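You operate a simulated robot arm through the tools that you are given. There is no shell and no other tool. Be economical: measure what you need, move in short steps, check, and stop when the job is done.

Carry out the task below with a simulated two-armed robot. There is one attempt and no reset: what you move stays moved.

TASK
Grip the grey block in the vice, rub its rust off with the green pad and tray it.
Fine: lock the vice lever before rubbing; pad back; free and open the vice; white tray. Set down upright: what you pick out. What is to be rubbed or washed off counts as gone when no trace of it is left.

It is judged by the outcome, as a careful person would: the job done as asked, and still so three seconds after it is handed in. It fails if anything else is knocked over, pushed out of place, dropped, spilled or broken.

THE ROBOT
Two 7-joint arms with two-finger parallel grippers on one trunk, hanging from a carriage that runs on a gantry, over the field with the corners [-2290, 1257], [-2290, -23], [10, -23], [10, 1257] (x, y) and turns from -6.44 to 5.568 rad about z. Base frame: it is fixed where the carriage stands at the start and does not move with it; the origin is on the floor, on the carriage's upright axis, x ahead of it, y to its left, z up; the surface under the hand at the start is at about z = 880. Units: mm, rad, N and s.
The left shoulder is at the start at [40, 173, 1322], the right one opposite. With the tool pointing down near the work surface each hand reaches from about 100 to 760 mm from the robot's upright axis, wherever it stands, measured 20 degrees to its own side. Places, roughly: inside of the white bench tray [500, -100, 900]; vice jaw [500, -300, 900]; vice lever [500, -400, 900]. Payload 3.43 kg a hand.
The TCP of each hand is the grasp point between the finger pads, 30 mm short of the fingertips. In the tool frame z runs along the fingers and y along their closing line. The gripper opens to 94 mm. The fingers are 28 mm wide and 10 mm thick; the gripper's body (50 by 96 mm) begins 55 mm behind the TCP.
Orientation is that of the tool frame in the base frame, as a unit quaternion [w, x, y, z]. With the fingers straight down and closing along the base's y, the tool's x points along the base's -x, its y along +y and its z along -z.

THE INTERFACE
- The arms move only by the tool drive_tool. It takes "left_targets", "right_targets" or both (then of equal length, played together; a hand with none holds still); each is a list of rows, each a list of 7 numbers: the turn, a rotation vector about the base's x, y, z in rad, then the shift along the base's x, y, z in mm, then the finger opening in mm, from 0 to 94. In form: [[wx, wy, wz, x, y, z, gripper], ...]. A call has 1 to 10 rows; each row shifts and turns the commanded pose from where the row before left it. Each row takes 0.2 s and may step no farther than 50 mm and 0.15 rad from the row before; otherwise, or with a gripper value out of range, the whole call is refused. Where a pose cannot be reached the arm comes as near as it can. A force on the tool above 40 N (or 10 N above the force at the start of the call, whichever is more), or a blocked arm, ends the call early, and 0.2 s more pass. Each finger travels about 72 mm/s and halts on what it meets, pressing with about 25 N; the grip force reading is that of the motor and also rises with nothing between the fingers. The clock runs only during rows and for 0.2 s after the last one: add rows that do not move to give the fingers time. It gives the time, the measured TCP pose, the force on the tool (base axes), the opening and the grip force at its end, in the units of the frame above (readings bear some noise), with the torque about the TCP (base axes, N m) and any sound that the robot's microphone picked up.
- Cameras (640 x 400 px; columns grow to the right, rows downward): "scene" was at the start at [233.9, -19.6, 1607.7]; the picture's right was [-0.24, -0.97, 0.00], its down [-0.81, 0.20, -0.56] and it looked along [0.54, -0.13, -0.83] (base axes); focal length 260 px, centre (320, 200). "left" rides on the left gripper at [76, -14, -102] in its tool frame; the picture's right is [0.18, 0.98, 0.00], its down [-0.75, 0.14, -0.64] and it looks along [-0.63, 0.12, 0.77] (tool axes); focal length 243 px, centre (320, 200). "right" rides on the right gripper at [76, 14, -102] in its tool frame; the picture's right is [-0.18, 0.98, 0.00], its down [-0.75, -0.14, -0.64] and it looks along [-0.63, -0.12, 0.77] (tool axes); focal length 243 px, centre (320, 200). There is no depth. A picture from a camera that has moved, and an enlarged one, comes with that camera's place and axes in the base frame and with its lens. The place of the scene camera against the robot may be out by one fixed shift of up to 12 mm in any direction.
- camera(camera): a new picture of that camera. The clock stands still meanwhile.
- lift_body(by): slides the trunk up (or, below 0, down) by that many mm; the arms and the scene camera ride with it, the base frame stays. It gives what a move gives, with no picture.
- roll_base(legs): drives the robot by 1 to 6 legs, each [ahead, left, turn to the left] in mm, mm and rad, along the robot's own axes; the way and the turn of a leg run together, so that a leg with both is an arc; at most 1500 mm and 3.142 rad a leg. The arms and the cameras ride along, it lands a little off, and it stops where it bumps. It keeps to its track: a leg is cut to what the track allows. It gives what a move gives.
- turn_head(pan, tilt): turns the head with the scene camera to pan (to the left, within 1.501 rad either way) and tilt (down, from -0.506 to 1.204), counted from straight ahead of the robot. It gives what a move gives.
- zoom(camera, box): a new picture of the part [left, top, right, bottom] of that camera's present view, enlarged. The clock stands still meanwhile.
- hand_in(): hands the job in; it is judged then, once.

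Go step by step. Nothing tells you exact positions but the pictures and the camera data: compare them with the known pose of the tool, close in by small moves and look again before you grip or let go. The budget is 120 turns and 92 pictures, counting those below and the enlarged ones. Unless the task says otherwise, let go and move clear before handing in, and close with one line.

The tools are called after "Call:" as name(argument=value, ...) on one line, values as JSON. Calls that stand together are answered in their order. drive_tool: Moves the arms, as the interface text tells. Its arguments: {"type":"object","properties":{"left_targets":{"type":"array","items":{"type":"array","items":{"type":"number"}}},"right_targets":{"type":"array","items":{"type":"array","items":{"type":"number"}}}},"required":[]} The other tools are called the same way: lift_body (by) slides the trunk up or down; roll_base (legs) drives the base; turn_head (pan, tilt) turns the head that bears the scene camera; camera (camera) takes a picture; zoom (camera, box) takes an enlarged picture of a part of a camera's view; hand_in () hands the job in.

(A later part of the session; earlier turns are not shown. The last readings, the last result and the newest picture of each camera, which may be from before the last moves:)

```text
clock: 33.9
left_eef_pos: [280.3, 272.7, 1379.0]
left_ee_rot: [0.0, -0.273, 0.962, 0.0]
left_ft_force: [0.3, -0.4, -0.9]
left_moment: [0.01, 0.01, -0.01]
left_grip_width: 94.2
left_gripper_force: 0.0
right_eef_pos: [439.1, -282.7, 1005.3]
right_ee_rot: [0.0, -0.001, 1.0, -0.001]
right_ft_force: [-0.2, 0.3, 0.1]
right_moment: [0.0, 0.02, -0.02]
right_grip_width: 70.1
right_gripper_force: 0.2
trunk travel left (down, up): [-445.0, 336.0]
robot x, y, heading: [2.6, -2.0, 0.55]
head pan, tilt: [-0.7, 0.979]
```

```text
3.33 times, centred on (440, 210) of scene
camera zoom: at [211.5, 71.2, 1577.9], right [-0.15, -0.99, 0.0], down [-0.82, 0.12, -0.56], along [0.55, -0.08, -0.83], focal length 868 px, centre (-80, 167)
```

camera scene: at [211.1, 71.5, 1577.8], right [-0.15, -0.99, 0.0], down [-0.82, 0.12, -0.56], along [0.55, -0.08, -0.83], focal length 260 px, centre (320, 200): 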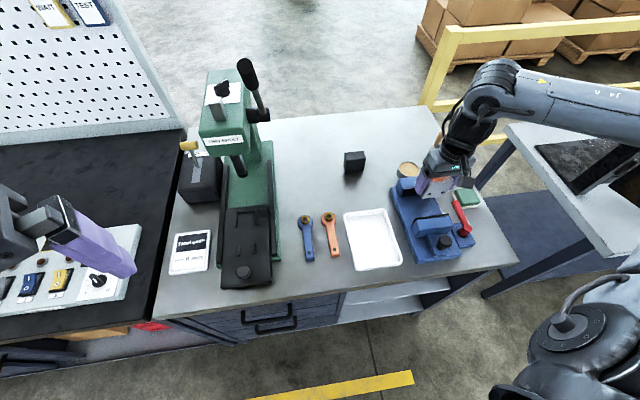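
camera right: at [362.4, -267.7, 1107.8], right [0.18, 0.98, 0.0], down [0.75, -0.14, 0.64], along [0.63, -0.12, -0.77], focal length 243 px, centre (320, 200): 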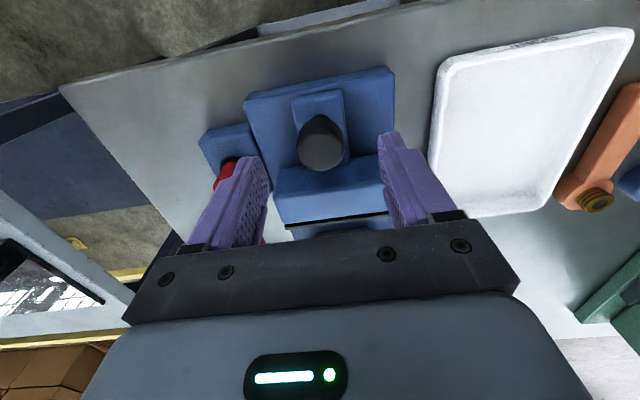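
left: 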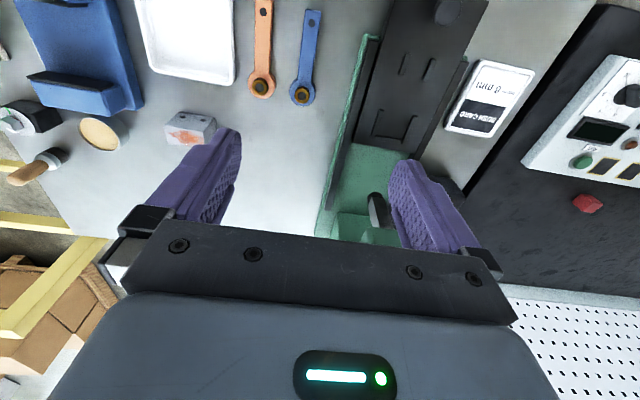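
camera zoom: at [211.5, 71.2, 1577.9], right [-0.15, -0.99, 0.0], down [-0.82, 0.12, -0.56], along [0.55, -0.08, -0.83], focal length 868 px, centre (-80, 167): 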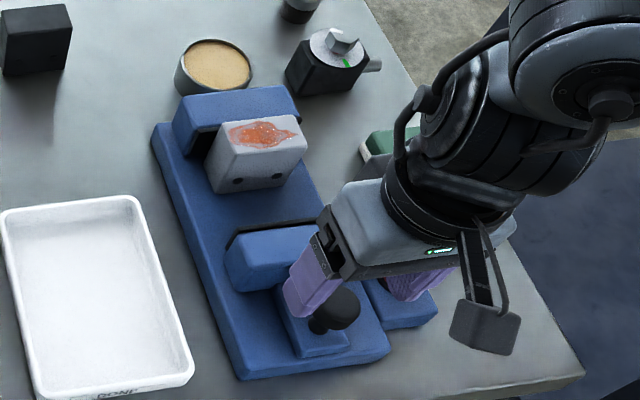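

Aligned with the knob. Descend and grip it.

Call:
drive_tool(right_targets=[[0, 0, 0, 0, 0, -20, 70], [0, 0, 0, 0, 0, -15, 70], [0, 0, 0, 0, 0, -10, 70], [0, 0, 0, 0, 0, 0, 70]])

Call:
drive_tool(right_targets=[[0, 0, 0, 0, 0, 0, 30], [0, 0, 0, 0, 0, 0, 15], [0, 0, 0, 0, 0, 0, 10], [0, 0, 0, 0, 0, 0, 10]])

Call:
camera(camera="right")

```text
clock: 34.9
left_eef_pos: [280.2, 271.5, 1381.0]
left_ee_rot: [0.0, -0.272, 0.962, 0.0]
left_ft_force: [-0.1, -0.5, -0.7]
left_moment: [0.02, 0.01, -0.04]
left_grip_width: 93.8
left_gripper_force: 0.0
right_eef_pos: [438.7, -282.5, 960.6]
right_ee_rot: [0.0, -0.001, 1.0, 0.0]
right_ft_force: [0.4, -0.1, -0.3]
right_moment: [0.01, 0.01, 0.03]
right_grip_width: 69.9
right_gripper_force: 0.1
trunk travel left (down, up): [-445.0, 336.0]
robot x, y, heading: [2.3, -1.9, 0.552]
head pan, tilt: [-0.7, 0.979]
```

```text
clock: 35.9
left_eef_pos: [279.9, 270.5, 1379.1]
left_ee_rot: [0.0, -0.273, 0.962, 0.0]
left_ft_force: [-0.2, -0.7, 0.1]
left_moment: [0.0, -0.01, -0.01]
left_grip_width: 94.1
left_gripper_force: 0.2
right_eef_pos: [439.3, -281.6, 959.7]
right_ee_rot: [0.0, -0.001, 1.0, 0.0]
right_ft_force: [1.7, -4.2, -6.8]
right_moment: [-0.14, 0.13, -0.11]
right_grip_width: 31.8
right_gripper_force: 44.5
trunk travel left (down, up): [-445.0, 336.0]
robot x, y, heading: [-0.9, 1.8, 0.555]
head pan, tilt: [-0.7, 0.979]
```

```text
61 pictures are left
camera right: at [362.6, -267.3, 1061.7], right [0.18, 0.98, 0.0], down [0.75, -0.14, 0.64], along [0.63, -0.12, -0.77], focal length 243 px, centre (320, 200)
```

right: 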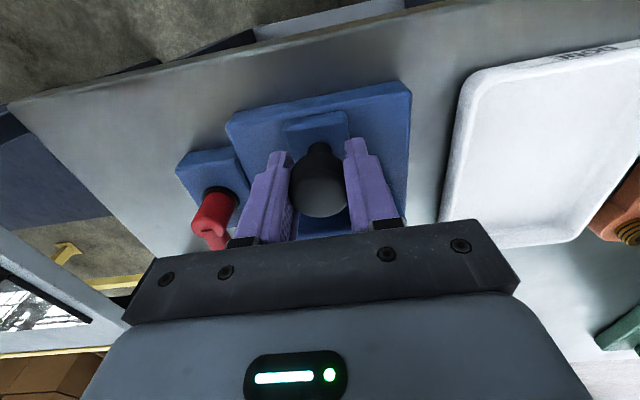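

Knob gripped (32 mm). Slide the jaw ahead.

Call:
drive_tool(right_targets=[[0, 0, 0, 5, 0, 0, 20], [0, 0, 0, 10, 0, 0, 20], [0, 0, 0, 10, 0, 0, 20], [0, 0, 0, 10, 0, 0, 20], [0, 0, 0, 10, 0, 0, 20], [0, 0, 0, 0, 0, 0, 20]])

Call:
zoom(camera="scene", box=[380, 150, 500, 270])

```text
clock: 37.3
left_eef_pos: [279.3, 270.0, 1379.7]
left_ee_rot: [-0.001, -0.274, 0.962, 0.0]
left_ft_force: [0.1, 0.9, 0.8]
left_moment: [0.04, -0.01, -0.02]
left_grip_width: 93.9
left_gripper_force: 0.0
right_eef_pos: [483.8, -282.3, 960.1]
right_ee_rot: [-0.002, -0.001, 1.0, -0.002]
right_ft_force: [1.8, -8.6, -15.9]
right_moment: [-0.05, 1.14, -0.05]
right_grip_width: 31.7
right_gripper_force: 45.2
trunk travel left (down, up): [-445.0, 336.0]
robot x, y, heading: [-3.0, -1.9, 0.549]
head pan, tilt: [-0.7, 0.979]
```

```text
3.33 times, centred on (440, 210) of scene
camera zoom: at [211.0, 70.7, 1577.6], right [-0.15, -0.99, 0.0], down [-0.82, 0.12, -0.56], along [0.55, -0.08, -0.83], focal length 868 px, centre (-80, 167)
```

zoom: 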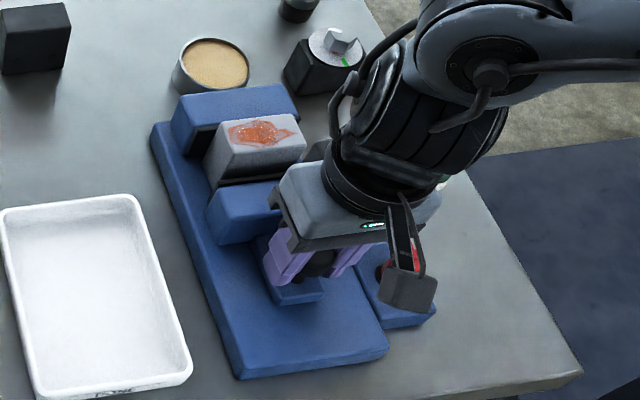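

The jaw slides. Continue in small steps until it clamps.

Call:
drive_tool(right_targets=[[0, 0, 0, 4, 0, 0, 20], [0, 0, 0, 4, 0, 0, 20], [0, 0, 0, 4, 0, 0, 20], [0, 0, 0, 4, 0, 0, 20], [0, 0, 0, 3, 0, 0, 20], [0, 0, 0, 3, 0, 0, 20], [0, 0, 0, 3, 0, 0, 20], [0, 0, 0, 0, 0, 0, 20]])

Call:
zoom(camera="scene", box=[380, 150, 500, 270])

```text
clock: 38.9
left_eef_pos: [279.6, 270.7, 1380.0]
left_ee_rot: [0.0, -0.274, 0.962, 0.0]
left_ft_force: [-0.9, 0.5, -0.5]
left_moment: [-0.01, -0.01, 0.0]
left_grip_width: 93.9
left_gripper_force: 0.1
right_eef_pos: [501.1, -282.0, 959.0]
right_ee_rot: [-0.009, -0.002, 1.0, -0.001]
right_ft_force: [-14.2, 0.3, 11.7]
right_moment: [-0.21, 1.22, 0.15]
right_grip_width: 31.5
right_gripper_force: 45.1
trunk travel left (down, up): [-445.0, 336.0]
robot x, y, heading: [2.0, 1.6, 0.551]
head pan, tilt: [-0.7, 0.979]
stopped in row 8 (right hand): the force on the tool passed its limit at 52 N (the readings are from after the stop); the commanded pose is now the measured one
```

```text
3.33 times, centred on (440, 210) of scene
camera zoom: at [209.9, 70.9, 1577.8], right [-0.15, -0.99, 0.0], down [-0.82, 0.12, -0.56], along [0.55, -0.08, -0.83], focal length 868 px, centre (-80, 167)
```

zoom: 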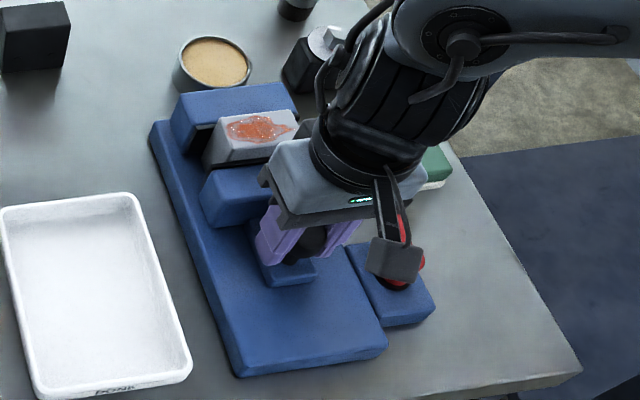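

Force rose: clamped. Verify the block is squeezed between both jaws.

Call:
zoom(camera="scene", box=[405, 165, 455, 215])

```text
8.00 times, centred on (430, 190) of scene
camera zoom: at [209.9, 70.9, 1577.8], right [-0.15, -0.99, 0.0], down [-0.82, 0.12, -0.56], along [0.55, -0.08, -0.83], focal length 2083 px, centre (-560, 280)
```

zoom: 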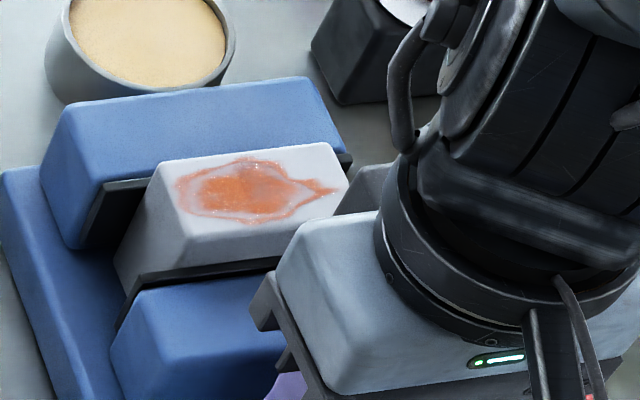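

Clamped at both faces. Release the knob, rise, and look at the lever.

Call:
drive_tool(right_targets=[[0, 0, 0, 0, 0, 0, 50], [0, 0, 0, 0, 0, 0, 60], [0, 0, 0, 0, 0, 0, 60], [0, 0, 0, 0, 0, 30, 60], [0, 0, 0, 0, 0, 40, 60], [0, 0, 0, 0, -40, 10, 80], [0, 0, 0, 0, -45, 0, 80], [0, 0, 0, 0, 0, 0, 80]])

Call:
camera(camera="right")

Call:
zoom(camera="scene", box=[380, 140, 520, 280])

```text
clock: 40.7
left_eef_pos: [279.3, 271.7, 1379.8]
left_ee_rot: [0.0, -0.273, 0.962, 0.001]
left_ft_force: [0.6, -0.3, 0.6]
left_moment: [-0.03, -0.01, -0.02]
left_grip_width: 94.1
left_gripper_force: 0.0
right_eef_pos: [507.7, -365.1, 1039.4]
right_ee_rot: [-0.003, -0.002, 1.0, -0.001]
right_ft_force: [-0.8, -0.3, 0.2]
right_moment: [-0.01, 0.02, 0.04]
right_grip_width: 80.2
right_gripper_force: 0.1
trunk travel left (down, up): [-445.0, 336.0]
robot x, y, heading: [-0.7, 2.8, 0.557]
head pan, tilt: [-0.7, 0.979]
```

```text
57 pictures are left
camera right: at [430.2, -349.7, 1141.6], right [0.18, 0.98, 0.0], down [0.76, -0.14, 0.64], along [0.63, -0.11, -0.77], focal length 243 px, centre (320, 200)
```

right: 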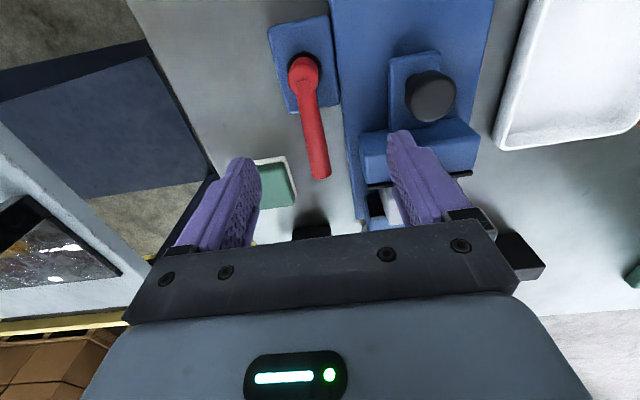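

```text
2.86 times, centred on (450, 210) of scene
camera zoom: at [211.1, 71.3, 1577.9], right [-0.15, -0.99, 0.0], down [-0.82, 0.12, -0.56], along [0.55, -0.08, -0.83], focal length 744 px, centre (-51, 171)
```

zoom: 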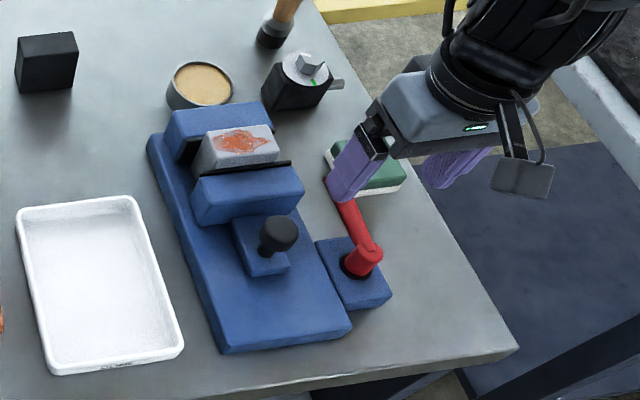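

Call:
zoom(camera="right", box=[230, 10, 370, 210])

```text
2.00 times, centred on (300, 110) of right
camera zoom: at [430.2, -349.7, 1141.6], right [0.18, 0.98, 0.0], down [0.76, -0.14, 0.64], along [0.63, -0.11, -0.77], focal length 485 px, centre (360, 380)
```

zoom: 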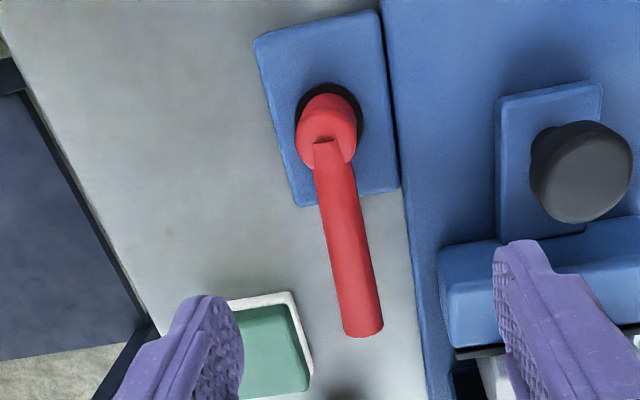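

I'll close the fingers and insert them between lever and vice (x≈530, y≈-349) to push the lever outward (-y).

Call:
drive_tool(right_targets=[[0, 0, 0, 22, 16, 0, 40], [0, 0, 0, 0, 0, -20, 0], [0, 0, 0, 0, 0, -20, 0], [0, 0, 0, 0, 0, 0, 0], [0, 0, 0, 0, 0, 0, 0], [0, 0, 0, 0, 0, 0, 0]])

Call:
zoom(camera="right", box=[200, 0, 440, 240])

```text
clock: 42.1
left_eef_pos: [280.2, 272.2, 1380.1]
left_ee_rot: [0.0, -0.274, 0.962, 0.0]
left_ft_force: [0.5, -0.5, -0.1]
left_moment: [0.03, 0.0, 0.0]
left_grip_width: 94.1
left_gripper_force: 0.0
right_eef_pos: [527.9, -350.0, 1000.7]
right_ee_rot: [-0.004, -0.002, 1.0, 0.0]
right_ft_force: [-0.6, -0.9, -0.6]
right_moment: [0.01, -0.03, 0.02]
right_grip_width: 0.1
right_gripper_force: 24.8
trunk travel left (down, up): [-445.0, 336.0]
robot x, y, heading: [1.4, -6.0, 0.552]
head pan, tilt: [-0.7, 0.979]
```

```text
1.67 times, centred on (320, 120) of right
camera zoom: at [451.9, -336.0, 1102.5], right [0.18, 0.98, 0.0], down [0.76, -0.14, 0.64], along [0.63, -0.12, -0.77], focal length 404 px, centre (320, 333)
```

zoom: 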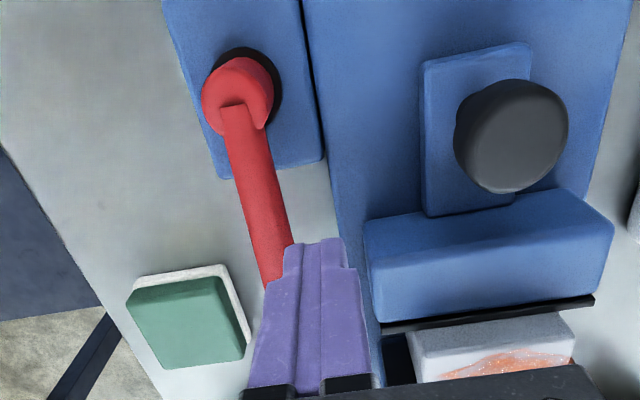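

Call:
drive_tool(right_targets=[[0, 0, 0, 0, 0, -20, 0], [0, 0, 0, 0, 0, -15, 0], [0, 0, 0, 0, 0, -14, 0], [0, 0, 0, 0, 0, 0, 0]])

Call:
zoom(camera="right", box=[200, 0, 440, 240])

```text
clock: 43.1
left_eef_pos: [280.1, 272.0, 1379.6]
left_ee_rot: [0.0, -0.273, 0.962, 0.0]
left_ft_force: [-0.8, 0.0, 0.4]
left_moment: [0.01, -0.01, 0.02]
left_grip_width: 94.0
left_gripper_force: 0.1
right_eef_pos: [528.0, -351.1, 952.1]
right_ee_rot: [-0.003, -0.003, 1.0, 0.0]
right_ft_force: [0.4, 0.4, 0.0]
right_moment: [0.0, 0.0, -0.02]
right_grip_width: 0.0
right_gripper_force: 25.3
trunk travel left (down, up): [-445.0, 336.0]
robot x, y, heading: [-2.9, 2.6, 0.553]
head pan, tilt: [-0.7, 0.979]
```

```text
1.67 times, centred on (320, 120) of right
camera zoom: at [452.1, -336.0, 1054.0], right [0.18, 0.98, 0.0], down [0.76, -0.14, 0.64], along [0.63, -0.12, -0.77], focal length 404 px, centre (320, 333)
```

zoom: 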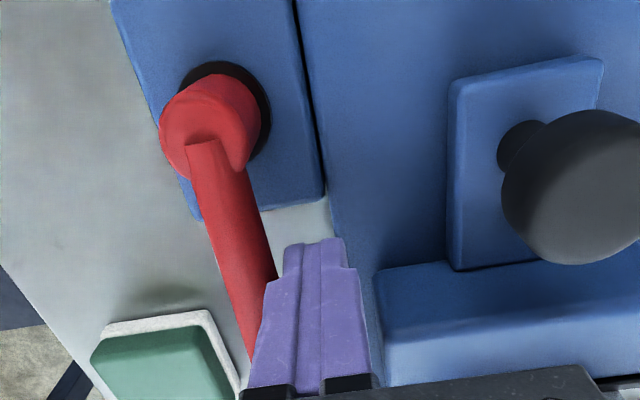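

Fingers are beside the lever. Push it -y gently.

Call:
drive_tool(right_targets=[[0, 0, 0, 0, -6, 0, 0], [0, 0, 0, 0, -6, 0, 0], [0, 0, 0, 0, -6, 0, 0], [0, 0, 0, -2, -6, 0, 0], [0, 0, 0, 0, 0, 0, 0]])

Call:
zoom(camera="right", box=[200, 0, 440, 240])

```text
clock: 44.3
left_eef_pos: [281.6, 273.0, 1381.3]
left_ee_rot: [0.0, -0.272, 0.962, 0.0]
left_ft_force: [-0.8, -0.2, 0.4]
left_moment: [-0.02, -0.02, -0.01]
left_grip_width: 94.0
left_gripper_force: 0.0
right_eef_pos: [526.8, -375.1, 950.8]
right_ee_rot: [-0.004, -0.002, 1.0, -0.001]
right_ft_force: [5.7, 2.2, -1.8]
right_moment: [0.04, -0.13, 0.05]
right_grip_width: 0.0
right_gripper_force: 24.6
trunk travel left (down, up): [-445.0, 336.0]
robot x, y, heading: [-0.8, 2.3, 0.557]
head pan, tilt: [-0.7, 0.979]
```

```text
1.67 times, centred on (320, 120) of right
camera zoom: at [451.2, -359.9, 1054.1], right [0.18, 0.98, 0.0], down [0.76, -0.14, 0.64], along [0.63, -0.12, -0.77], focal length 404 px, centre (320, 333)
```

zoom: 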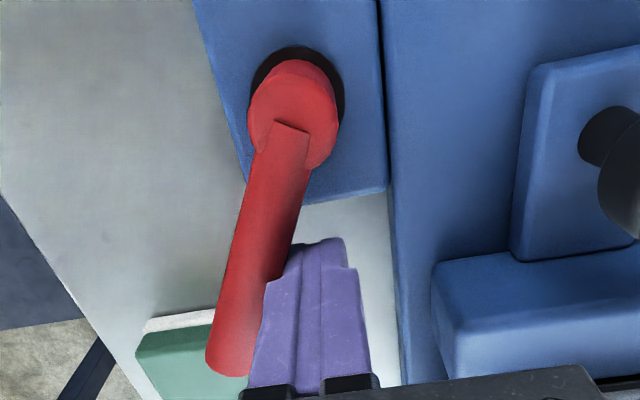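

It turns freely this way. Follow the arc on.

Call:
drive_tool(right_targets=[[0, 0, 0, -1, -7, 0, 0], [0, 0, 0, -1, -7, 0, 0], [0, 0, 0, -1, -7, 0, 0], [0, 0, 0, -6, -8, 0, 0], [0, 0, 0, -6, -8, 0, 0], [0, 0, 0, -5, -5, 0, 0], [0, 0, 0, -5, -5, 0, 0], [0, 0, 0, 0, 0, 0, 0]])

Call:
camera(camera="right")

Call:
zoom(camera="scene", box=[380, 140, 520, 280])

```text
clock: 46.1
left_eef_pos: [280.1, 270.9, 1379.4]
left_ee_rot: [0.0, -0.274, 0.962, 0.0]
left_ft_force: [-0.7, -0.4, 0.2]
left_moment: [-0.05, -0.02, 0.0]
left_grip_width: 94.1
left_gripper_force: 0.0
right_eef_pos: [501.8, -422.1, 952.1]
right_ee_rot: [-0.004, -0.002, 1.0, 0.0]
right_ft_force: [1.4, 0.8, -0.4]
right_moment: [0.02, -0.01, -0.02]
right_grip_width: 0.1
right_gripper_force: 24.4
trunk travel left (down, up): [-445.0, 336.0]
robot x, y, heading: [0.3, -3.5, 0.554]
head pan, tilt: [-0.7, 0.979]
```

```text
51 pictures are left
camera right: at [425.9, -407.1, 1054.0], right [0.18, 0.98, 0.0], down [0.76, -0.14, 0.64], along [0.63, -0.12, -0.77], focal length 243 px, centre (320, 200)
```

right: 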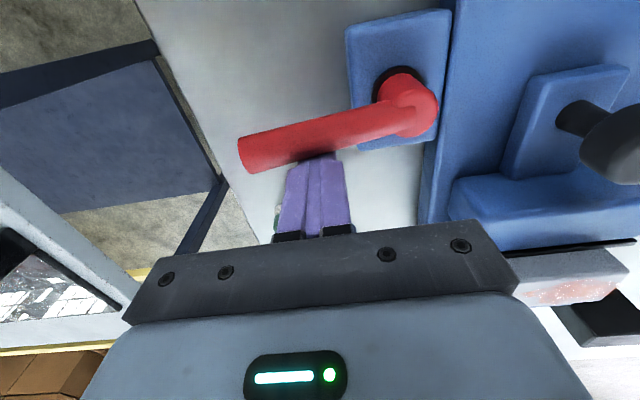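

```text
2.86 times, centred on (450, 210) of scene
camera zoom: at [211.2, 71.2, 1577.9], right [-0.15, -0.99, 0.0], down [-0.82, 0.12, -0.56], along [0.55, -0.08, -0.83], focal length 744 px, centre (-51, 171)
```

zoom: 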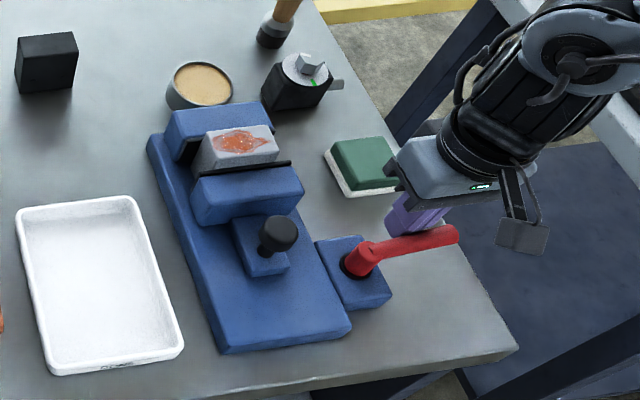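

No stop or click yet; continue pushing -x with small steps.

Call:
drive_tool(right_targets=[[0, 0, 0, -5, -3, 0, 0], [0, 0, 0, -5, -2, 0, 0], [0, 0, 0, -5, -1, 0, 0], [0, 0, 0, -5, 0, 0, 0], [0, 0, 0, -5, 0, 0, 0], [0, 0, 0, 0, 0, 0, 0]])

Call:
camera(camera="right")

```text
clock: 47.0
left_eef_pos: [281.1, 272.6, 1380.8]
left_ee_rot: [0.002, -0.274, 0.962, -0.001]
left_ft_force: [-0.3, 0.0, -0.2]
left_moment: [0.02, -0.03, -0.01]
left_grip_width: 94.1
left_gripper_force: 0.0
right_eef_pos: [496.7, -425.6, 955.6]
right_ee_rot: [0.012, -0.004, 1.0, 0.002]
right_ft_force: [17.6, 0.1, -4.0]
right_moment: [0.18, -0.32, -0.02]
right_grip_width: 0.0
right_gripper_force: 24.7
trunk travel left (down, up): [-445.0, 336.0]
robot x, y, heading: [1.0, 0.8, 0.555]
head pan, tilt: [-0.7, 0.979]
stopped in row 4 (right hand): the force on the tool passed its limit at 42 N (the readings are from after the stop); the commanded pose is now the measured one
```

```text
49 pictures are left
camera right: at [418.7, -410.9, 1055.7], right [0.17, 0.98, 0.01], down [0.74, -0.14, 0.66], along [0.65, -0.11, -0.75], focal length 243 px, centre (320, 200)
```

right: 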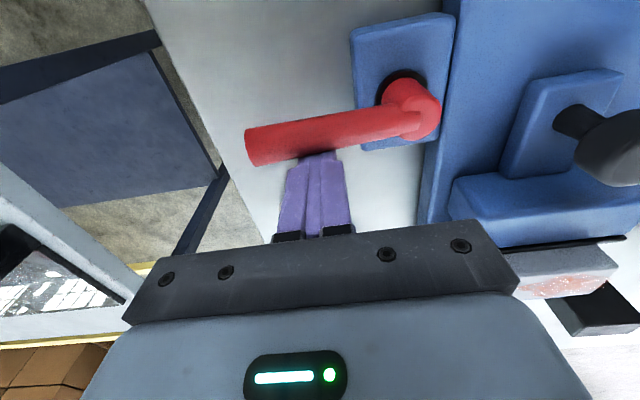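

Hard stop reached: the lever is locked across. I back off, rise and look at the pad.

Call:
drive_tool(right_targets=[[0, 0, 0, 10, 2, 0, 0], [0, 0, 0, 5, 0, 30, 0], [0, 0, 0, 10, 0, 40, 0], [0, 0, 0, 15, 5, 20, 40], [0, 0, 0, 0, 0, 0, 80], [0, 0, 0, 0, 0, 0, 94], [0, 0, 0, 0, 0, 0, 94]])

Call:
camera(camera="right")

```text
clock: 48.6
left_eef_pos: [279.2, 271.8, 1380.2]
left_ee_rot: [0.0, -0.274, 0.962, 0.0]
left_ft_force: [0.5, 0.5, 0.4]
left_moment: [0.02, 0.0, -0.02]
left_grip_width: 94.1
left_gripper_force: 0.1
right_eef_pos: [533.4, -417.2, 1044.4]
right_ee_rot: [0.004, -0.004, 1.0, 0.001]
right_ft_force: [-0.6, -0.1, -0.5]
right_moment: [-0.02, -0.03, -0.04]
right_grip_width: 94.1
right_gripper_force: 0.0
trunk travel left (down, up): [-445.0, 336.0]
robot x, y, heading: [-3.0, -3.9, 0.554]
head pan, tilt: [-0.7, 0.979]
```

```text
48 pictures are left
camera right: at [454.9, -403.4, 1145.1], right [0.18, 0.98, 0.0], down [0.75, -0.14, 0.65], along [0.64, -0.11, -0.76], focal length 243 px, centre (320, 200)
```

right: 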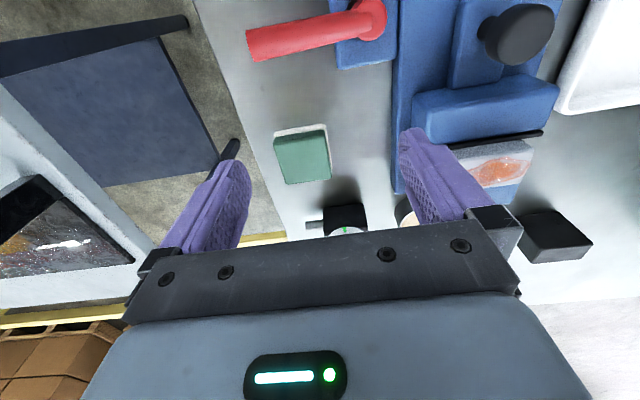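

Call:
zoom(camera="right", box=[250, 100, 360, 210])

Call:
zoom(camera="scene", box=[440, 170, 500, 230])

```text
3.64 times, centred on (305, 155) of right
camera zoom: at [454.9, -403.4, 1145.1], right [0.18, 0.98, 0.0], down [0.75, -0.14, 0.65], along [0.64, -0.11, -0.76], focal length 882 px, centre (374, 364)
```

zoom: 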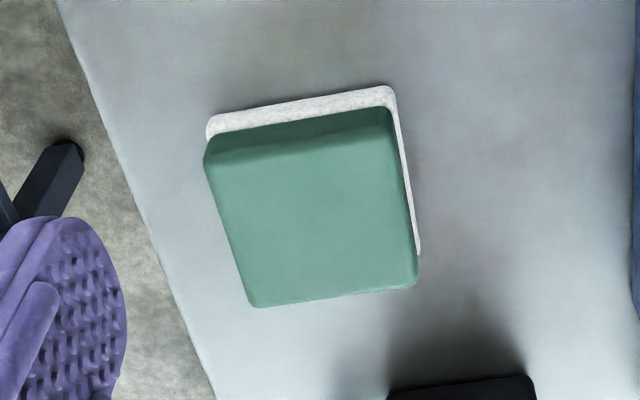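

```text
6.67 times, centred on (470, 200) of scene
camera zoom: at [211.5, 71.5, 1577.9], right [-0.15, -0.99, 0.0], down [-0.82, 0.12, -0.56], along [0.55, -0.08, -0.83], focal length 1736 px, centre (-680, 200)
```

zoom: 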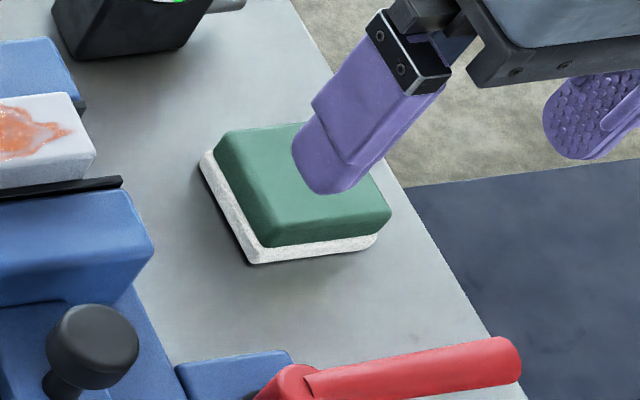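

The pad is 55×55, centre ≈ (595,-444), top ≈ 908, white scrub side down. Move above it.

Call:
drive_tool(right_targets=[[0, 0, 0, 31, -14, -10, 94], [0, 0, 0, 31, -13, -15, 94], [0, 0, 0, 0, 0, -25, 94], [0, 0, 0, 0, 0, 0, 94]])

Call:
camera(camera="right")

```text
clock: 49.6
left_eef_pos: [280.2, 271.1, 1380.3]
left_ee_rot: [0.001, -0.274, 0.962, 0.0]
left_ft_force: [-0.4, 0.7, 0.4]
left_moment: [0.01, -0.01, -0.04]
left_grip_width: 93.8
left_gripper_force: 0.2
right_eef_pos: [593.9, -445.7, 993.3]
right_ee_rot: [0.004, -0.004, 1.0, 0.001]
right_ft_force: [-0.6, -0.1, -0.4]
right_moment: [0.0, 0.0, -0.01]
right_grip_width: 94.0
right_gripper_force: 0.1
trunk travel left (down, up): [-445.0, 336.0]
robot x, y, heading: [-1.1, -2.6, 0.55]
head pan, tilt: [-0.7, 0.979]
```

```text
45 pictures are left
camera right: at [517.2, -430.6, 1094.5], right [0.18, 0.98, 0.0], down [0.75, -0.14, 0.65], along [0.64, -0.11, -0.76], focal length 243 px, centre (320, 200)
```

right: 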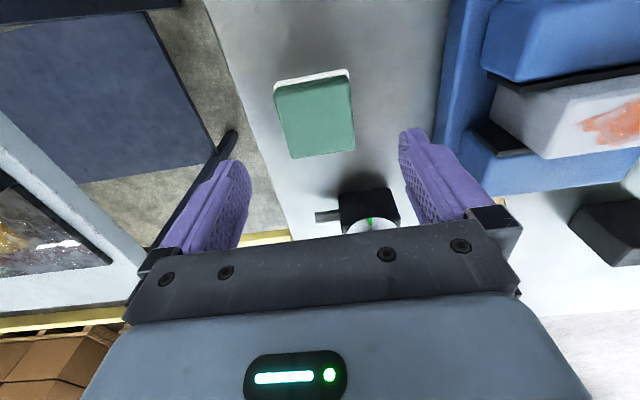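

Centred. Descend and grip the pad.

Call:
drive_tool(right_targets=[[0, 0, 0, 0, 0, -25, 94], [0, 0, 0, 0, 0, -25, 80], [0, 0, 0, 0, 1, -22, 80], [0, 0, 0, 0, 0, 0, 80]])

Call:
drive_tool(right_targets=[[0, 0, 0, 0, 0, 0, 60], [0, 0, 0, 0, 0, 0, 45], [0, 0, 0, 0, 0, 0, 45], [0, 0, 0, 0, 0, 0, 45]])

Call:
camera(camera="right")

```text
clock: 50.6
left_eef_pos: [280.5, 270.9, 1380.9]
left_ee_rot: [0.001, -0.274, 0.962, 0.0]
left_ft_force: [0.2, -0.6, -0.1]
left_moment: [0.02, 0.01, 0.01]
left_grip_width: 93.8
left_gripper_force: 0.0
right_eef_pos: [594.5, -446.1, 921.0]
right_ee_rot: [0.005, -0.003, 1.0, 0.0]
right_ft_force: [0.4, -0.3, 0.6]
right_moment: [0.0, 0.03, 0.03]
right_grip_width: 80.0
right_gripper_force: 0.1
trunk travel left (down, up): [-445.0, 336.0]
robot x, y, heading: [3.4, -0.4, 0.553]
head pan, tilt: [-0.7, 0.979]
```

```text
clock: 51.6
left_eef_pos: [280.2, 271.9, 1380.5]
left_ee_rot: [0.0, -0.274, 0.962, -0.001]
left_ft_force: [0.2, -0.8, -0.3]
left_moment: [-0.02, -0.02, 0.01]
left_grip_width: 93.8
left_gripper_force: 0.0
right_eef_pos: [594.7, -445.3, 920.7]
right_ee_rot: [0.004, -0.003, 1.0, 0.0]
right_ft_force: [0.1, -0.3, 0.3]
right_moment: [0.01, 0.0, 0.0]
right_grip_width: 58.9
right_gripper_force: 25.2
trunk travel left (down, up): [-445.0, 336.0]
robot x, y, heading: [1.1, 5.0, 0.553]
head pan, tilt: [-0.7, 0.979]
```

```text
44 pictures are left
camera right: at [516.7, -431.1, 1022.4], right [0.18, 0.98, 0.0], down [0.75, -0.14, 0.65], along [0.64, -0.11, -0.76], focal length 243 px, centre (320, 200)
```

right: 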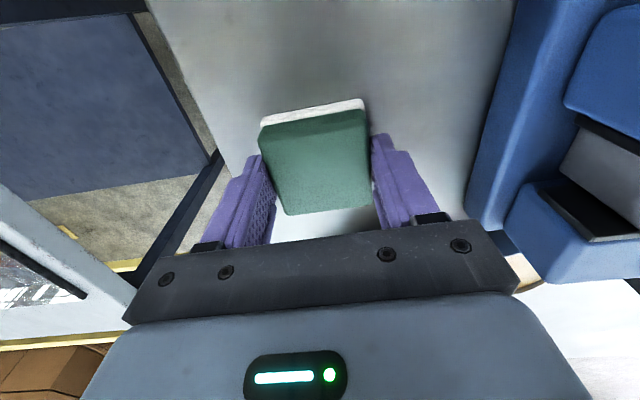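

Pad held. Lift and carry it over the block in the vice.

Call:
drive_tool(right_targets=[[0, 0, 0, 0, 0, 30, 45], [0, 0, 0, 0, 0, 45, 45], [0, 0, 0, 0, 0, 45, 45], [0, 0, 0, 0, 40, 0, 45], [0, 0, 0, 0, 40, 0, 45], [0, 0, 0, 1, 40, 0, 45], [0, 0, 0, 2, 43, 0, 45], [0, 0, 0, 0, 0, 0, 45]])

Call:
camera(camera="right")

Call:
zoom(camera="scene", box=[390, 150, 490, 240])

```text
clock: 53.4
left_eef_pos: [280.4, 271.2, 1380.7]
left_ee_rot: [0.001, -0.274, 0.962, 0.0]
left_ft_force: [0.6, -0.4, 1.0]
left_moment: [0.02, 0.01, 0.0]
left_grip_width: 94.2
left_gripper_force: 0.1
right_eef_pos: [595.8, -283.6, 1039.1]
right_ee_rot: [0.004, -0.004, 1.0, 0.002]
right_ft_force: [-0.5, 0.5, -0.9]
right_moment: [0.01, 0.0, 0.03]
right_grip_width: 59.3
right_gripper_force: 25.3
trunk travel left (down, up): [-445.0, 336.0]
robot x, y, heading: [1.7, 3.6, 0.553]
head pan, tilt: [-0.7, 0.979]
```

```text
43 pictures are left
camera right: at [516.9, -268.1, 1140.6], right [0.18, 0.98, 0.0], down [0.75, -0.14, 0.65], along [0.64, -0.11, -0.76], focal length 243 px, centre (320, 200)
```

right: 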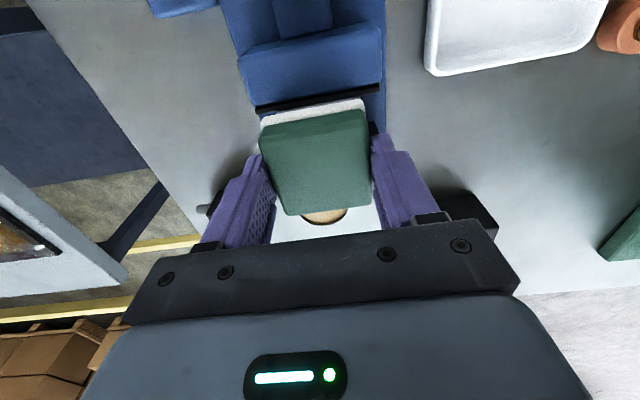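

```text
4.44 times, centred on (440, 195) of scene
camera zoom: at [211.4, 71.4, 1577.9], right [-0.15, -0.99, 0.0], down [-0.82, 0.12, -0.56], along [0.55, -0.08, -0.83], focal length 1157 px, centre (-213, 222)
```

zoom: 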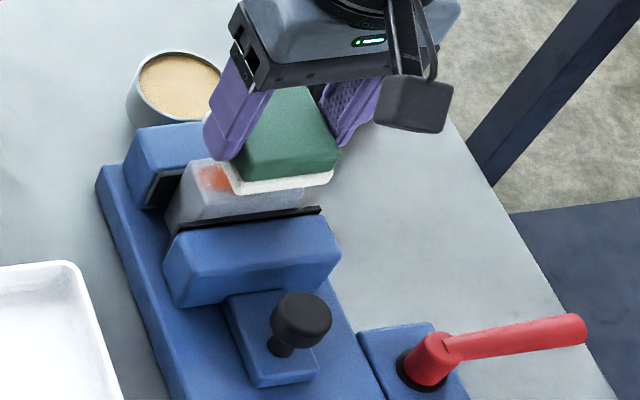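

Lower onto the block top gently.

Call:
drive_tool(right_targets=[[0, 0, 0, 0, 0, -15, 45], [0, 0, 0, 0, 0, -8, 45], [0, 0, 0, 0, 0, -4, 45], [0, 0, 0, 0, 0, -3, 45], [0, 0, 0, 0, 0, 0, 45]])

```text
clock: 54.6
left_eef_pos: [280.1, 271.3, 1379.8]
left_ee_rot: [0.0, -0.274, 0.962, 0.001]
left_ft_force: [0.3, -0.2, -0.6]
left_moment: [-0.01, -0.01, 0.02]
left_grip_width: 93.9
left_gripper_force: 0.1
right_eef_pos: [597.9, -283.0, 1012.8]
right_ee_rot: [0.007, -0.004, 1.0, 0.001]
right_ft_force: [-5.2, 1.5, 18.1]
right_moment: [0.06, 0.13, 0.01]
right_grip_width: 59.5
right_gripper_force: 24.5
trunk travel left (down, up): [-445.0, 336.0]
robot x, y, heading: [-4.6, -2.7, 0.554]
head pan, tilt: [-0.7, 0.979]
```

Contact with ~18 N. Rub with strokes along y and x.

Call:
drive_tool(right_targets=[[0, 0, 0, 0, 15, 0, 45], [0, 0, 0, 0, -15, 0, 45], [0, 0, 0, 0, -15, 0, 45], [0, 0, 0, 0, 15, 0, 45], [0, 0, 0, 0, 15, 0, 45], [0, 0, 0, 0, -15, 0, 45], [0, 0, 0, 0, -15, 0, 45], [0, 0, 0, 0, 15, 0, 45], [0, 0, 0, 8, 0, 0, 45], [0, 0, 0, -8, 0, 0, 45]])

Call:
drive_tool(right_targets=[[0, 0, 0, -8, 15, 0, 45], [0, 0, 0, 0, -15, 0, 45], [0, 0, 0, 0, -15, 0, 45], [0, 0, 0, 16, 0, 0, 45], [0, 0, 0, 0, 15, 0, 45], [0, 0, 0, 0, 15, 0, 45], [0, 0, 0, -16, 0, 0, 45], [0, 0, 0, 8, -15, 0, 45], [0, 0, 0, 0, -15, 0, 45], [0, 0, 0, 0, 15, 0, 45]])

Call:
drive_tool(right_targets=[[0, 0, 0, 0, 0, 20, 45], [0, 0, 0, 0, -40, 30, 45], [0, 0, 0, 0, -45, 0, 45], [0, 0, 0, 0, -35, 0, 45], [0, 0, 0, 0, 0, 0, 45]])

Call:
zoom(camera="scene", box=[405, 155, 465, 215])

```text
clock: 56.8
left_eef_pos: [279.2, 271.3, 1380.2]
left_ee_rot: [0.0, -0.274, 0.962, 0.0]
left_ft_force: [-0.2, 0.1, 0.6]
left_moment: [0.01, -0.02, 0.02]
left_grip_width: 94.1
left_gripper_force: 0.1
right_eef_pos: [596.1, -280.8, 1010.7]
right_ee_rot: [0.005, -0.004, 1.0, 0.001]
right_ft_force: [-0.7, -0.4, 1.3]
right_moment: [-0.07, -0.03, -0.03]
right_grip_width: 59.4
right_gripper_force: 25.1
trunk travel left (down, up): [-445.0, 336.0]
robot x, y, heading: [-3.1, -0.7, 0.557]
head pan, tilt: [-0.7, 0.979]
```

```text
clock: 59.0
left_eef_pos: [280.9, 272.0, 1380.9]
left_ee_rot: [0.0, -0.274, 0.962, 0.0]
left_ft_force: [0.9, 0.1, -0.1]
left_moment: [0.01, -0.02, 0.01]
left_grip_width: 94.1
left_gripper_force: 0.1
right_eef_pos: [597.1, -283.5, 1009.8]
right_ee_rot: [0.005, -0.004, 1.0, 0.001]
right_ft_force: [-0.1, 0.9, 4.4]
right_moment: [-0.03, 0.11, 0.05]
right_grip_width: 59.2
right_gripper_force: 25.4
trunk travel left (down, up): [-445.0, 336.0]
robot x, y, heading: [-0.6, -1.7, 0.557]
head pan, tilt: [-0.7, 0.979]
```

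```text
clock: 60.2
left_eef_pos: [279.9, 272.6, 1380.2]
left_ee_rot: [0.0, -0.274, 0.962, 0.001]
left_ft_force: [-0.6, 0.7, -0.3]
left_moment: [0.01, 0.0, -0.02]
left_grip_width: 93.8
left_gripper_force: 0.0
right_eef_pos: [594.6, -403.2, 1059.1]
right_ee_rot: [0.004, -0.005, 1.0, 0.001]
right_ft_force: [0.4, 0.0, -0.6]
right_moment: [0.01, -0.01, 0.01]
right_grip_width: 59.1
right_gripper_force: 24.9
trunk travel left (down, up): [-445.0, 336.0]
robot x, y, heading: [0.8, -0.5, 0.557]
head pan, tilt: [-0.7, 0.979]
```

```text
6.67 times, centred on (435, 185) of scene
camera zoom: at [211.5, 71.6, 1577.9], right [-0.15, -0.99, 0.0], down [-0.82, 0.12, -0.56], along [0.55, -0.08, -0.83], focal length 1736 px, centre (-447, 300)
```

zoom: 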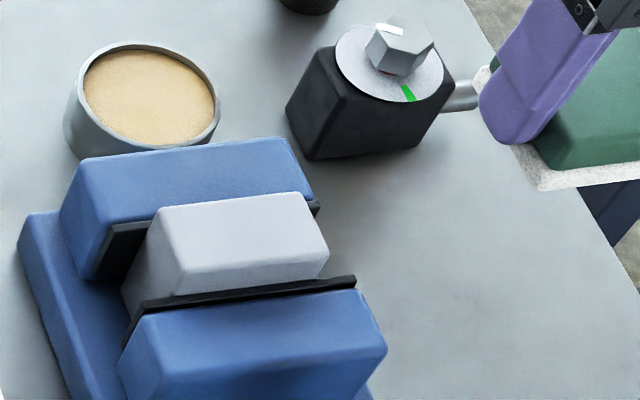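

The rust looks gone; check at higher zoom.

Call:
zoom(camera="scene", box=[415, 170, 440, 195])

```text
16.00 times, centred on (428, 182) of scene
camera zoom: at [211.5, 71.6, 1577.9], right [-0.15, -0.99, 0.0], down [-0.82, 0.12, -0.56], along [0.55, -0.08, -0.83], focal length 4166 px, centre (-1400, 480)
```

zoom: 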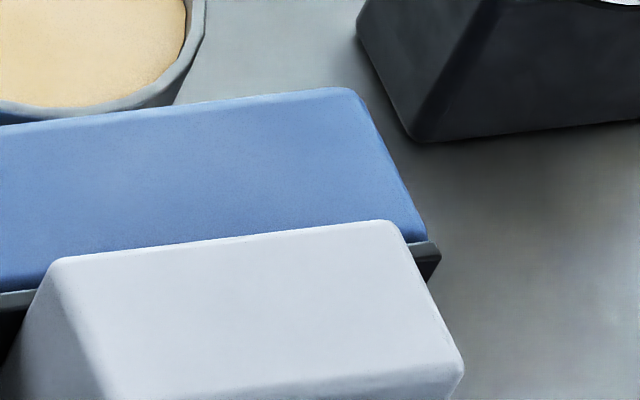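

Clean. Return the pad to its place (594.5,-446).

Call:
drive_tool(right_targets=[[0, 0, 0, 0, -42, 0, 45], [0, 0, 0, 0, 0, -45, 45], [0, 0, 0, 0, 0, -45, 45], [0, 0, 0, 0, 0, -25, 45], [0, 0, 0, 0, 0, -10, 45], [0, 0, 0, 0, 0, -6, 45], [0, 0, 0, 0, 0, 0, 45]])

Call:
camera(camera="right")

```text
clock: 61.8
left_eef_pos: [279.5, 271.7, 1380.2]
left_ee_rot: [0.0, -0.274, 0.962, 0.0]
left_ft_force: [0.0, 0.2, -0.7]
left_moment: [-0.03, -0.02, 0.0]
left_grip_width: 94.2
left_gripper_force: 0.0
right_eef_pos: [595.5, -442.0, 929.3]
right_ee_rot: [0.004, -0.003, 1.0, 0.001]
right_ft_force: [-0.1, 0.1, -1.4]
right_moment: [0.01, 0.01, -0.02]
right_grip_width: 59.2
right_gripper_force: 25.3
trunk travel left (down, up): [-445.0, 336.0]
robot x, y, heading: [0.1, 0.1, 0.56]
head pan, tilt: [-0.7, 0.979]
```

```text
39 pictures are left
camera right: at [518.0, -427.9, 1031.0], right [0.18, 0.98, 0.0], down [0.75, -0.14, 0.65], along [0.64, -0.11, -0.76], focal length 243 px, centre (320, 200)
```

right: 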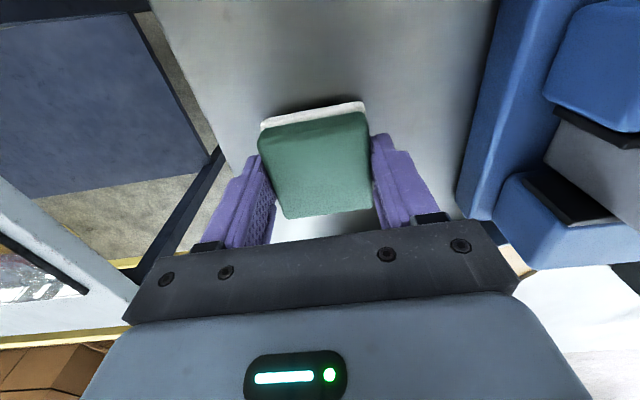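

Call:
drive_tool(right_targets=[[0, 0, 0, -1, -3, -3, 45], [0, 0, 0, 0, 0, -2, 45], [0, 0, 0, 0, 0, -2, 45], [0, 0, 0, 0, 0, -2, 45], [0, 0, 0, 0, 0, 0, 45]])

```text
clock: 63.0
left_eef_pos: [280.5, 271.6, 1379.2]
left_ee_rot: [0.0, -0.274, 0.962, 0.0]
left_ft_force: [0.0, -0.4, -0.8]
left_moment: [0.02, -0.01, -0.01]
left_grip_width: 94.2
left_gripper_force: 0.1
right_eef_pos: [595.2, -445.7, 920.7]
right_ee_rot: [0.004, -0.004, 1.0, 0.001]
right_ft_force: [-0.7, -0.3, -0.8]
right_moment: [0.03, -0.01, 0.02]
right_grip_width: 59.3
right_gripper_force: 25.3
trunk travel left (down, up): [-445.0, 336.0]
robot x, y, heading: [0.2, 1.8, 0.56]
head pan, tilt: [-0.7, 0.979]
```

Call:
drive_tool(right_targets=[[0, 0, 0, 0, 0, -1, 45], [0, 0, 0, 0, 0, -1, 45], [0, 0, 0, 0, 0, -1, 45], [0, 0, 0, 0, 0, 0, 45]])

```text
clock: 64.0
left_eef_pos: [279.6, 271.1, 1378.9]
left_ee_rot: [0.0, -0.274, 0.962, 0.0]
left_ft_force: [-0.1, 0.2, 0.0]
left_moment: [0.02, 0.01, -0.03]
left_grip_width: 94.0
left_gripper_force: 0.1
right_eef_pos: [593.8, -446.7, 919.9]
right_ee_rot: [0.004, -0.003, 1.0, 0.001]
right_ft_force: [-1.7, 1.1, 3.2]
right_moment: [-0.05, 0.14, -0.03]
right_grip_width: 59.1
right_gripper_force: 24.7
trunk travel left (down, up): [-445.0, 336.0]
robot x, y, heading: [-2.5, -0.8, 0.553]
head pan, tilt: [-0.7, 0.979]
```

Contact with the bench. Release the pad and rise, then look.

Call:
drive_tool(right_targets=[[0, 0, 0, 0, 0, 1, 65], [0, 0, 0, 0, 0, 0, 85], [0, 0, 0, 0, 0, 0, 88], [0, 0, 0, 0, 0, 0, 88], [0, 0, 0, 0, 0, 30, 88], [0, 0, 0, 0, 0, 45, 88], [0, 0, 0, -30, 0, 40, 88], [0, 0, 0, -40, 10, 0, 88], [0, 0, 0, 0, 0, 0, 60]])

Call:
camera(camera="right")

```text
clock: 66.0
left_eef_pos: [280.6, 271.5, 1380.3]
left_ee_rot: [0.0, -0.274, 0.962, 0.001]
left_ft_force: [0.3, -0.8, 0.3]
left_moment: [-0.04, 0.0, 0.02]
left_grip_width: 93.8
left_gripper_force: 0.1
right_eef_pos: [524.4, -437.7, 1034.4]
right_ee_rot: [0.004, -0.003, 1.0, 0.0]
right_ft_force: [0.4, 0.3, -0.7]
right_moment: [0.0, 0.04, -0.02]
right_grip_width: 60.0
right_gripper_force: 0.0
trunk travel left (down, up): [-445.0, 336.0]
robot x, y, heading: [0.8, -1.4, 0.558]
head pan, tilt: [-0.7, 0.979]
```

```text
38 pictures are left
camera right: at [446.5, -423.6, 1135.6], right [0.18, 0.98, 0.0], down [0.75, -0.14, 0.65], along [0.64, -0.11, -0.76], focal length 243 px, centre (320, 200)
```

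right: 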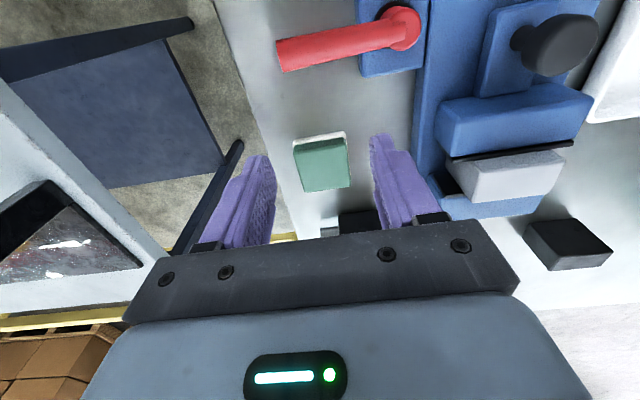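

Pad is back in place. Now free the lever: go to its near side (x≈442, y≈-425) with closed fingers.

Call:
drive_tool(right_targets=[[0, 0, 0, -42, 6, 0, 0], [0, 0, 0, -42, 6, 0, 0], [0, 0, 0, 0, 0, 0, 0], [0, 0, 0, 0, 0, -40, 0], [0, 0, 0, 0, 0, 0, 0]])

Call:
camera(camera="right")

Call:
zoom(camera="scene", box=[400, 160, 520, 280])

```text
clock: 67.2
left_eef_pos: [280.1, 272.6, 1380.0]
left_ee_rot: [0.0, -0.274, 0.962, 0.0]
left_ft_force: [0.6, -0.5, -0.2]
left_moment: [-0.03, 0.01, 0.01]
left_grip_width: 94.1
left_gripper_force: 0.0
right_eef_pos: [439.3, -427.4, 991.4]
right_ee_rot: [0.005, -0.003, 1.0, 0.0]
right_ft_force: [-0.2, -0.2, 0.3]
right_moment: [0.04, -0.02, 0.03]
right_grip_width: 0.0
right_gripper_force: 25.0
trunk travel left (down, up): [-445.0, 336.0]
robot x, y, heading: [1.2, -0.6, 0.556]
head pan, tilt: [-0.7, 0.979]
```

```text
37 pictures are left
camera right: at [362.2, -412.5, 1092.6], right [0.18, 0.98, 0.0], down [0.75, -0.14, 0.65], along [0.64, -0.11, -0.76], focal length 243 px, centre (320, 200)
```

right: 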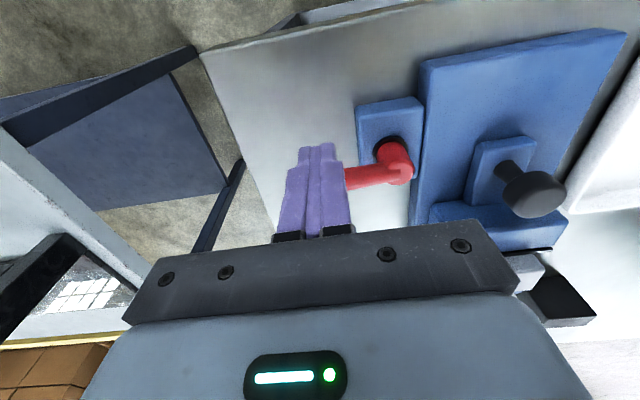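

```text
3.33 times, centred on (460, 220) of scene
camera zoom: at [211.5, 71.4, 1577.9], right [-0.15, -0.99, 0.0], down [-0.82, 0.12, -0.56], along [0.55, -0.08, -0.83], focal length 868 px, centre (-147, 133)
```

zoom: 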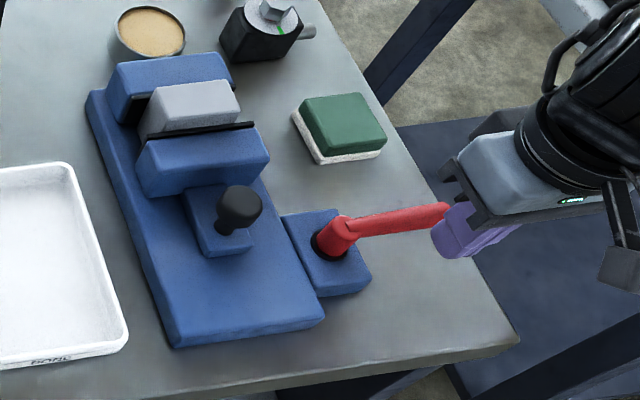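

Call:
drive_tool(right_targets=[[0, 0, 0, 0, 3, -20, 0], [0, 0, 0, 0, 3, -19, 0], [0, 0, 0, 0, 0, 0, 0]])

Call:
zoom(camera="right", box=[200, 50, 440, 240])

```text
clock: 68.0
left_eef_pos: [280.6, 271.1, 1380.5]
left_ee_rot: [0.0, -0.274, 0.962, 0.0]
left_ft_force: [0.0, 0.3, 0.5]
left_moment: [0.02, -0.02, 0.0]
left_grip_width: 93.8
left_gripper_force: 0.1
right_eef_pos: [438.0, -419.9, 953.0]
right_ee_rot: [0.004, -0.004, 1.0, 0.001]
right_ft_force: [-0.4, 0.6, 1.0]
right_moment: [0.01, -0.03, -0.03]
right_grip_width: 0.0
right_gripper_force: 24.7
trunk travel left (down, up): [-445.0, 336.0]
robot x, y, heading: [-1.5, 0.3, 0.552]
head pan, tilt: [-0.7, 0.979]
```

```text
2.11 times, centred on (320, 145) of right
camera zoom: at [361.6, -405.6, 1054.6], right [0.18, 0.98, 0.0], down [0.75, -0.14, 0.65], along [0.64, -0.11, -0.76], focal length 511 px, centre (320, 316)
```

zoom: 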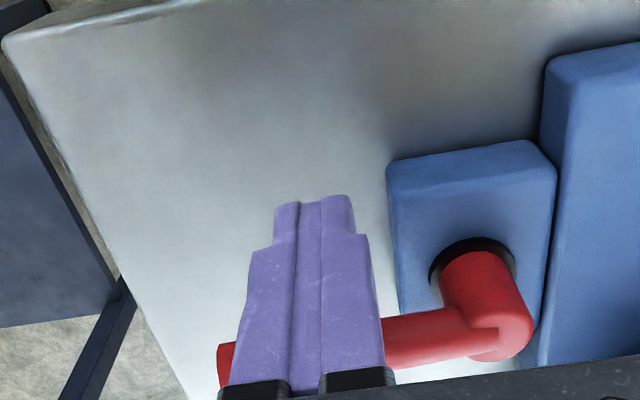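

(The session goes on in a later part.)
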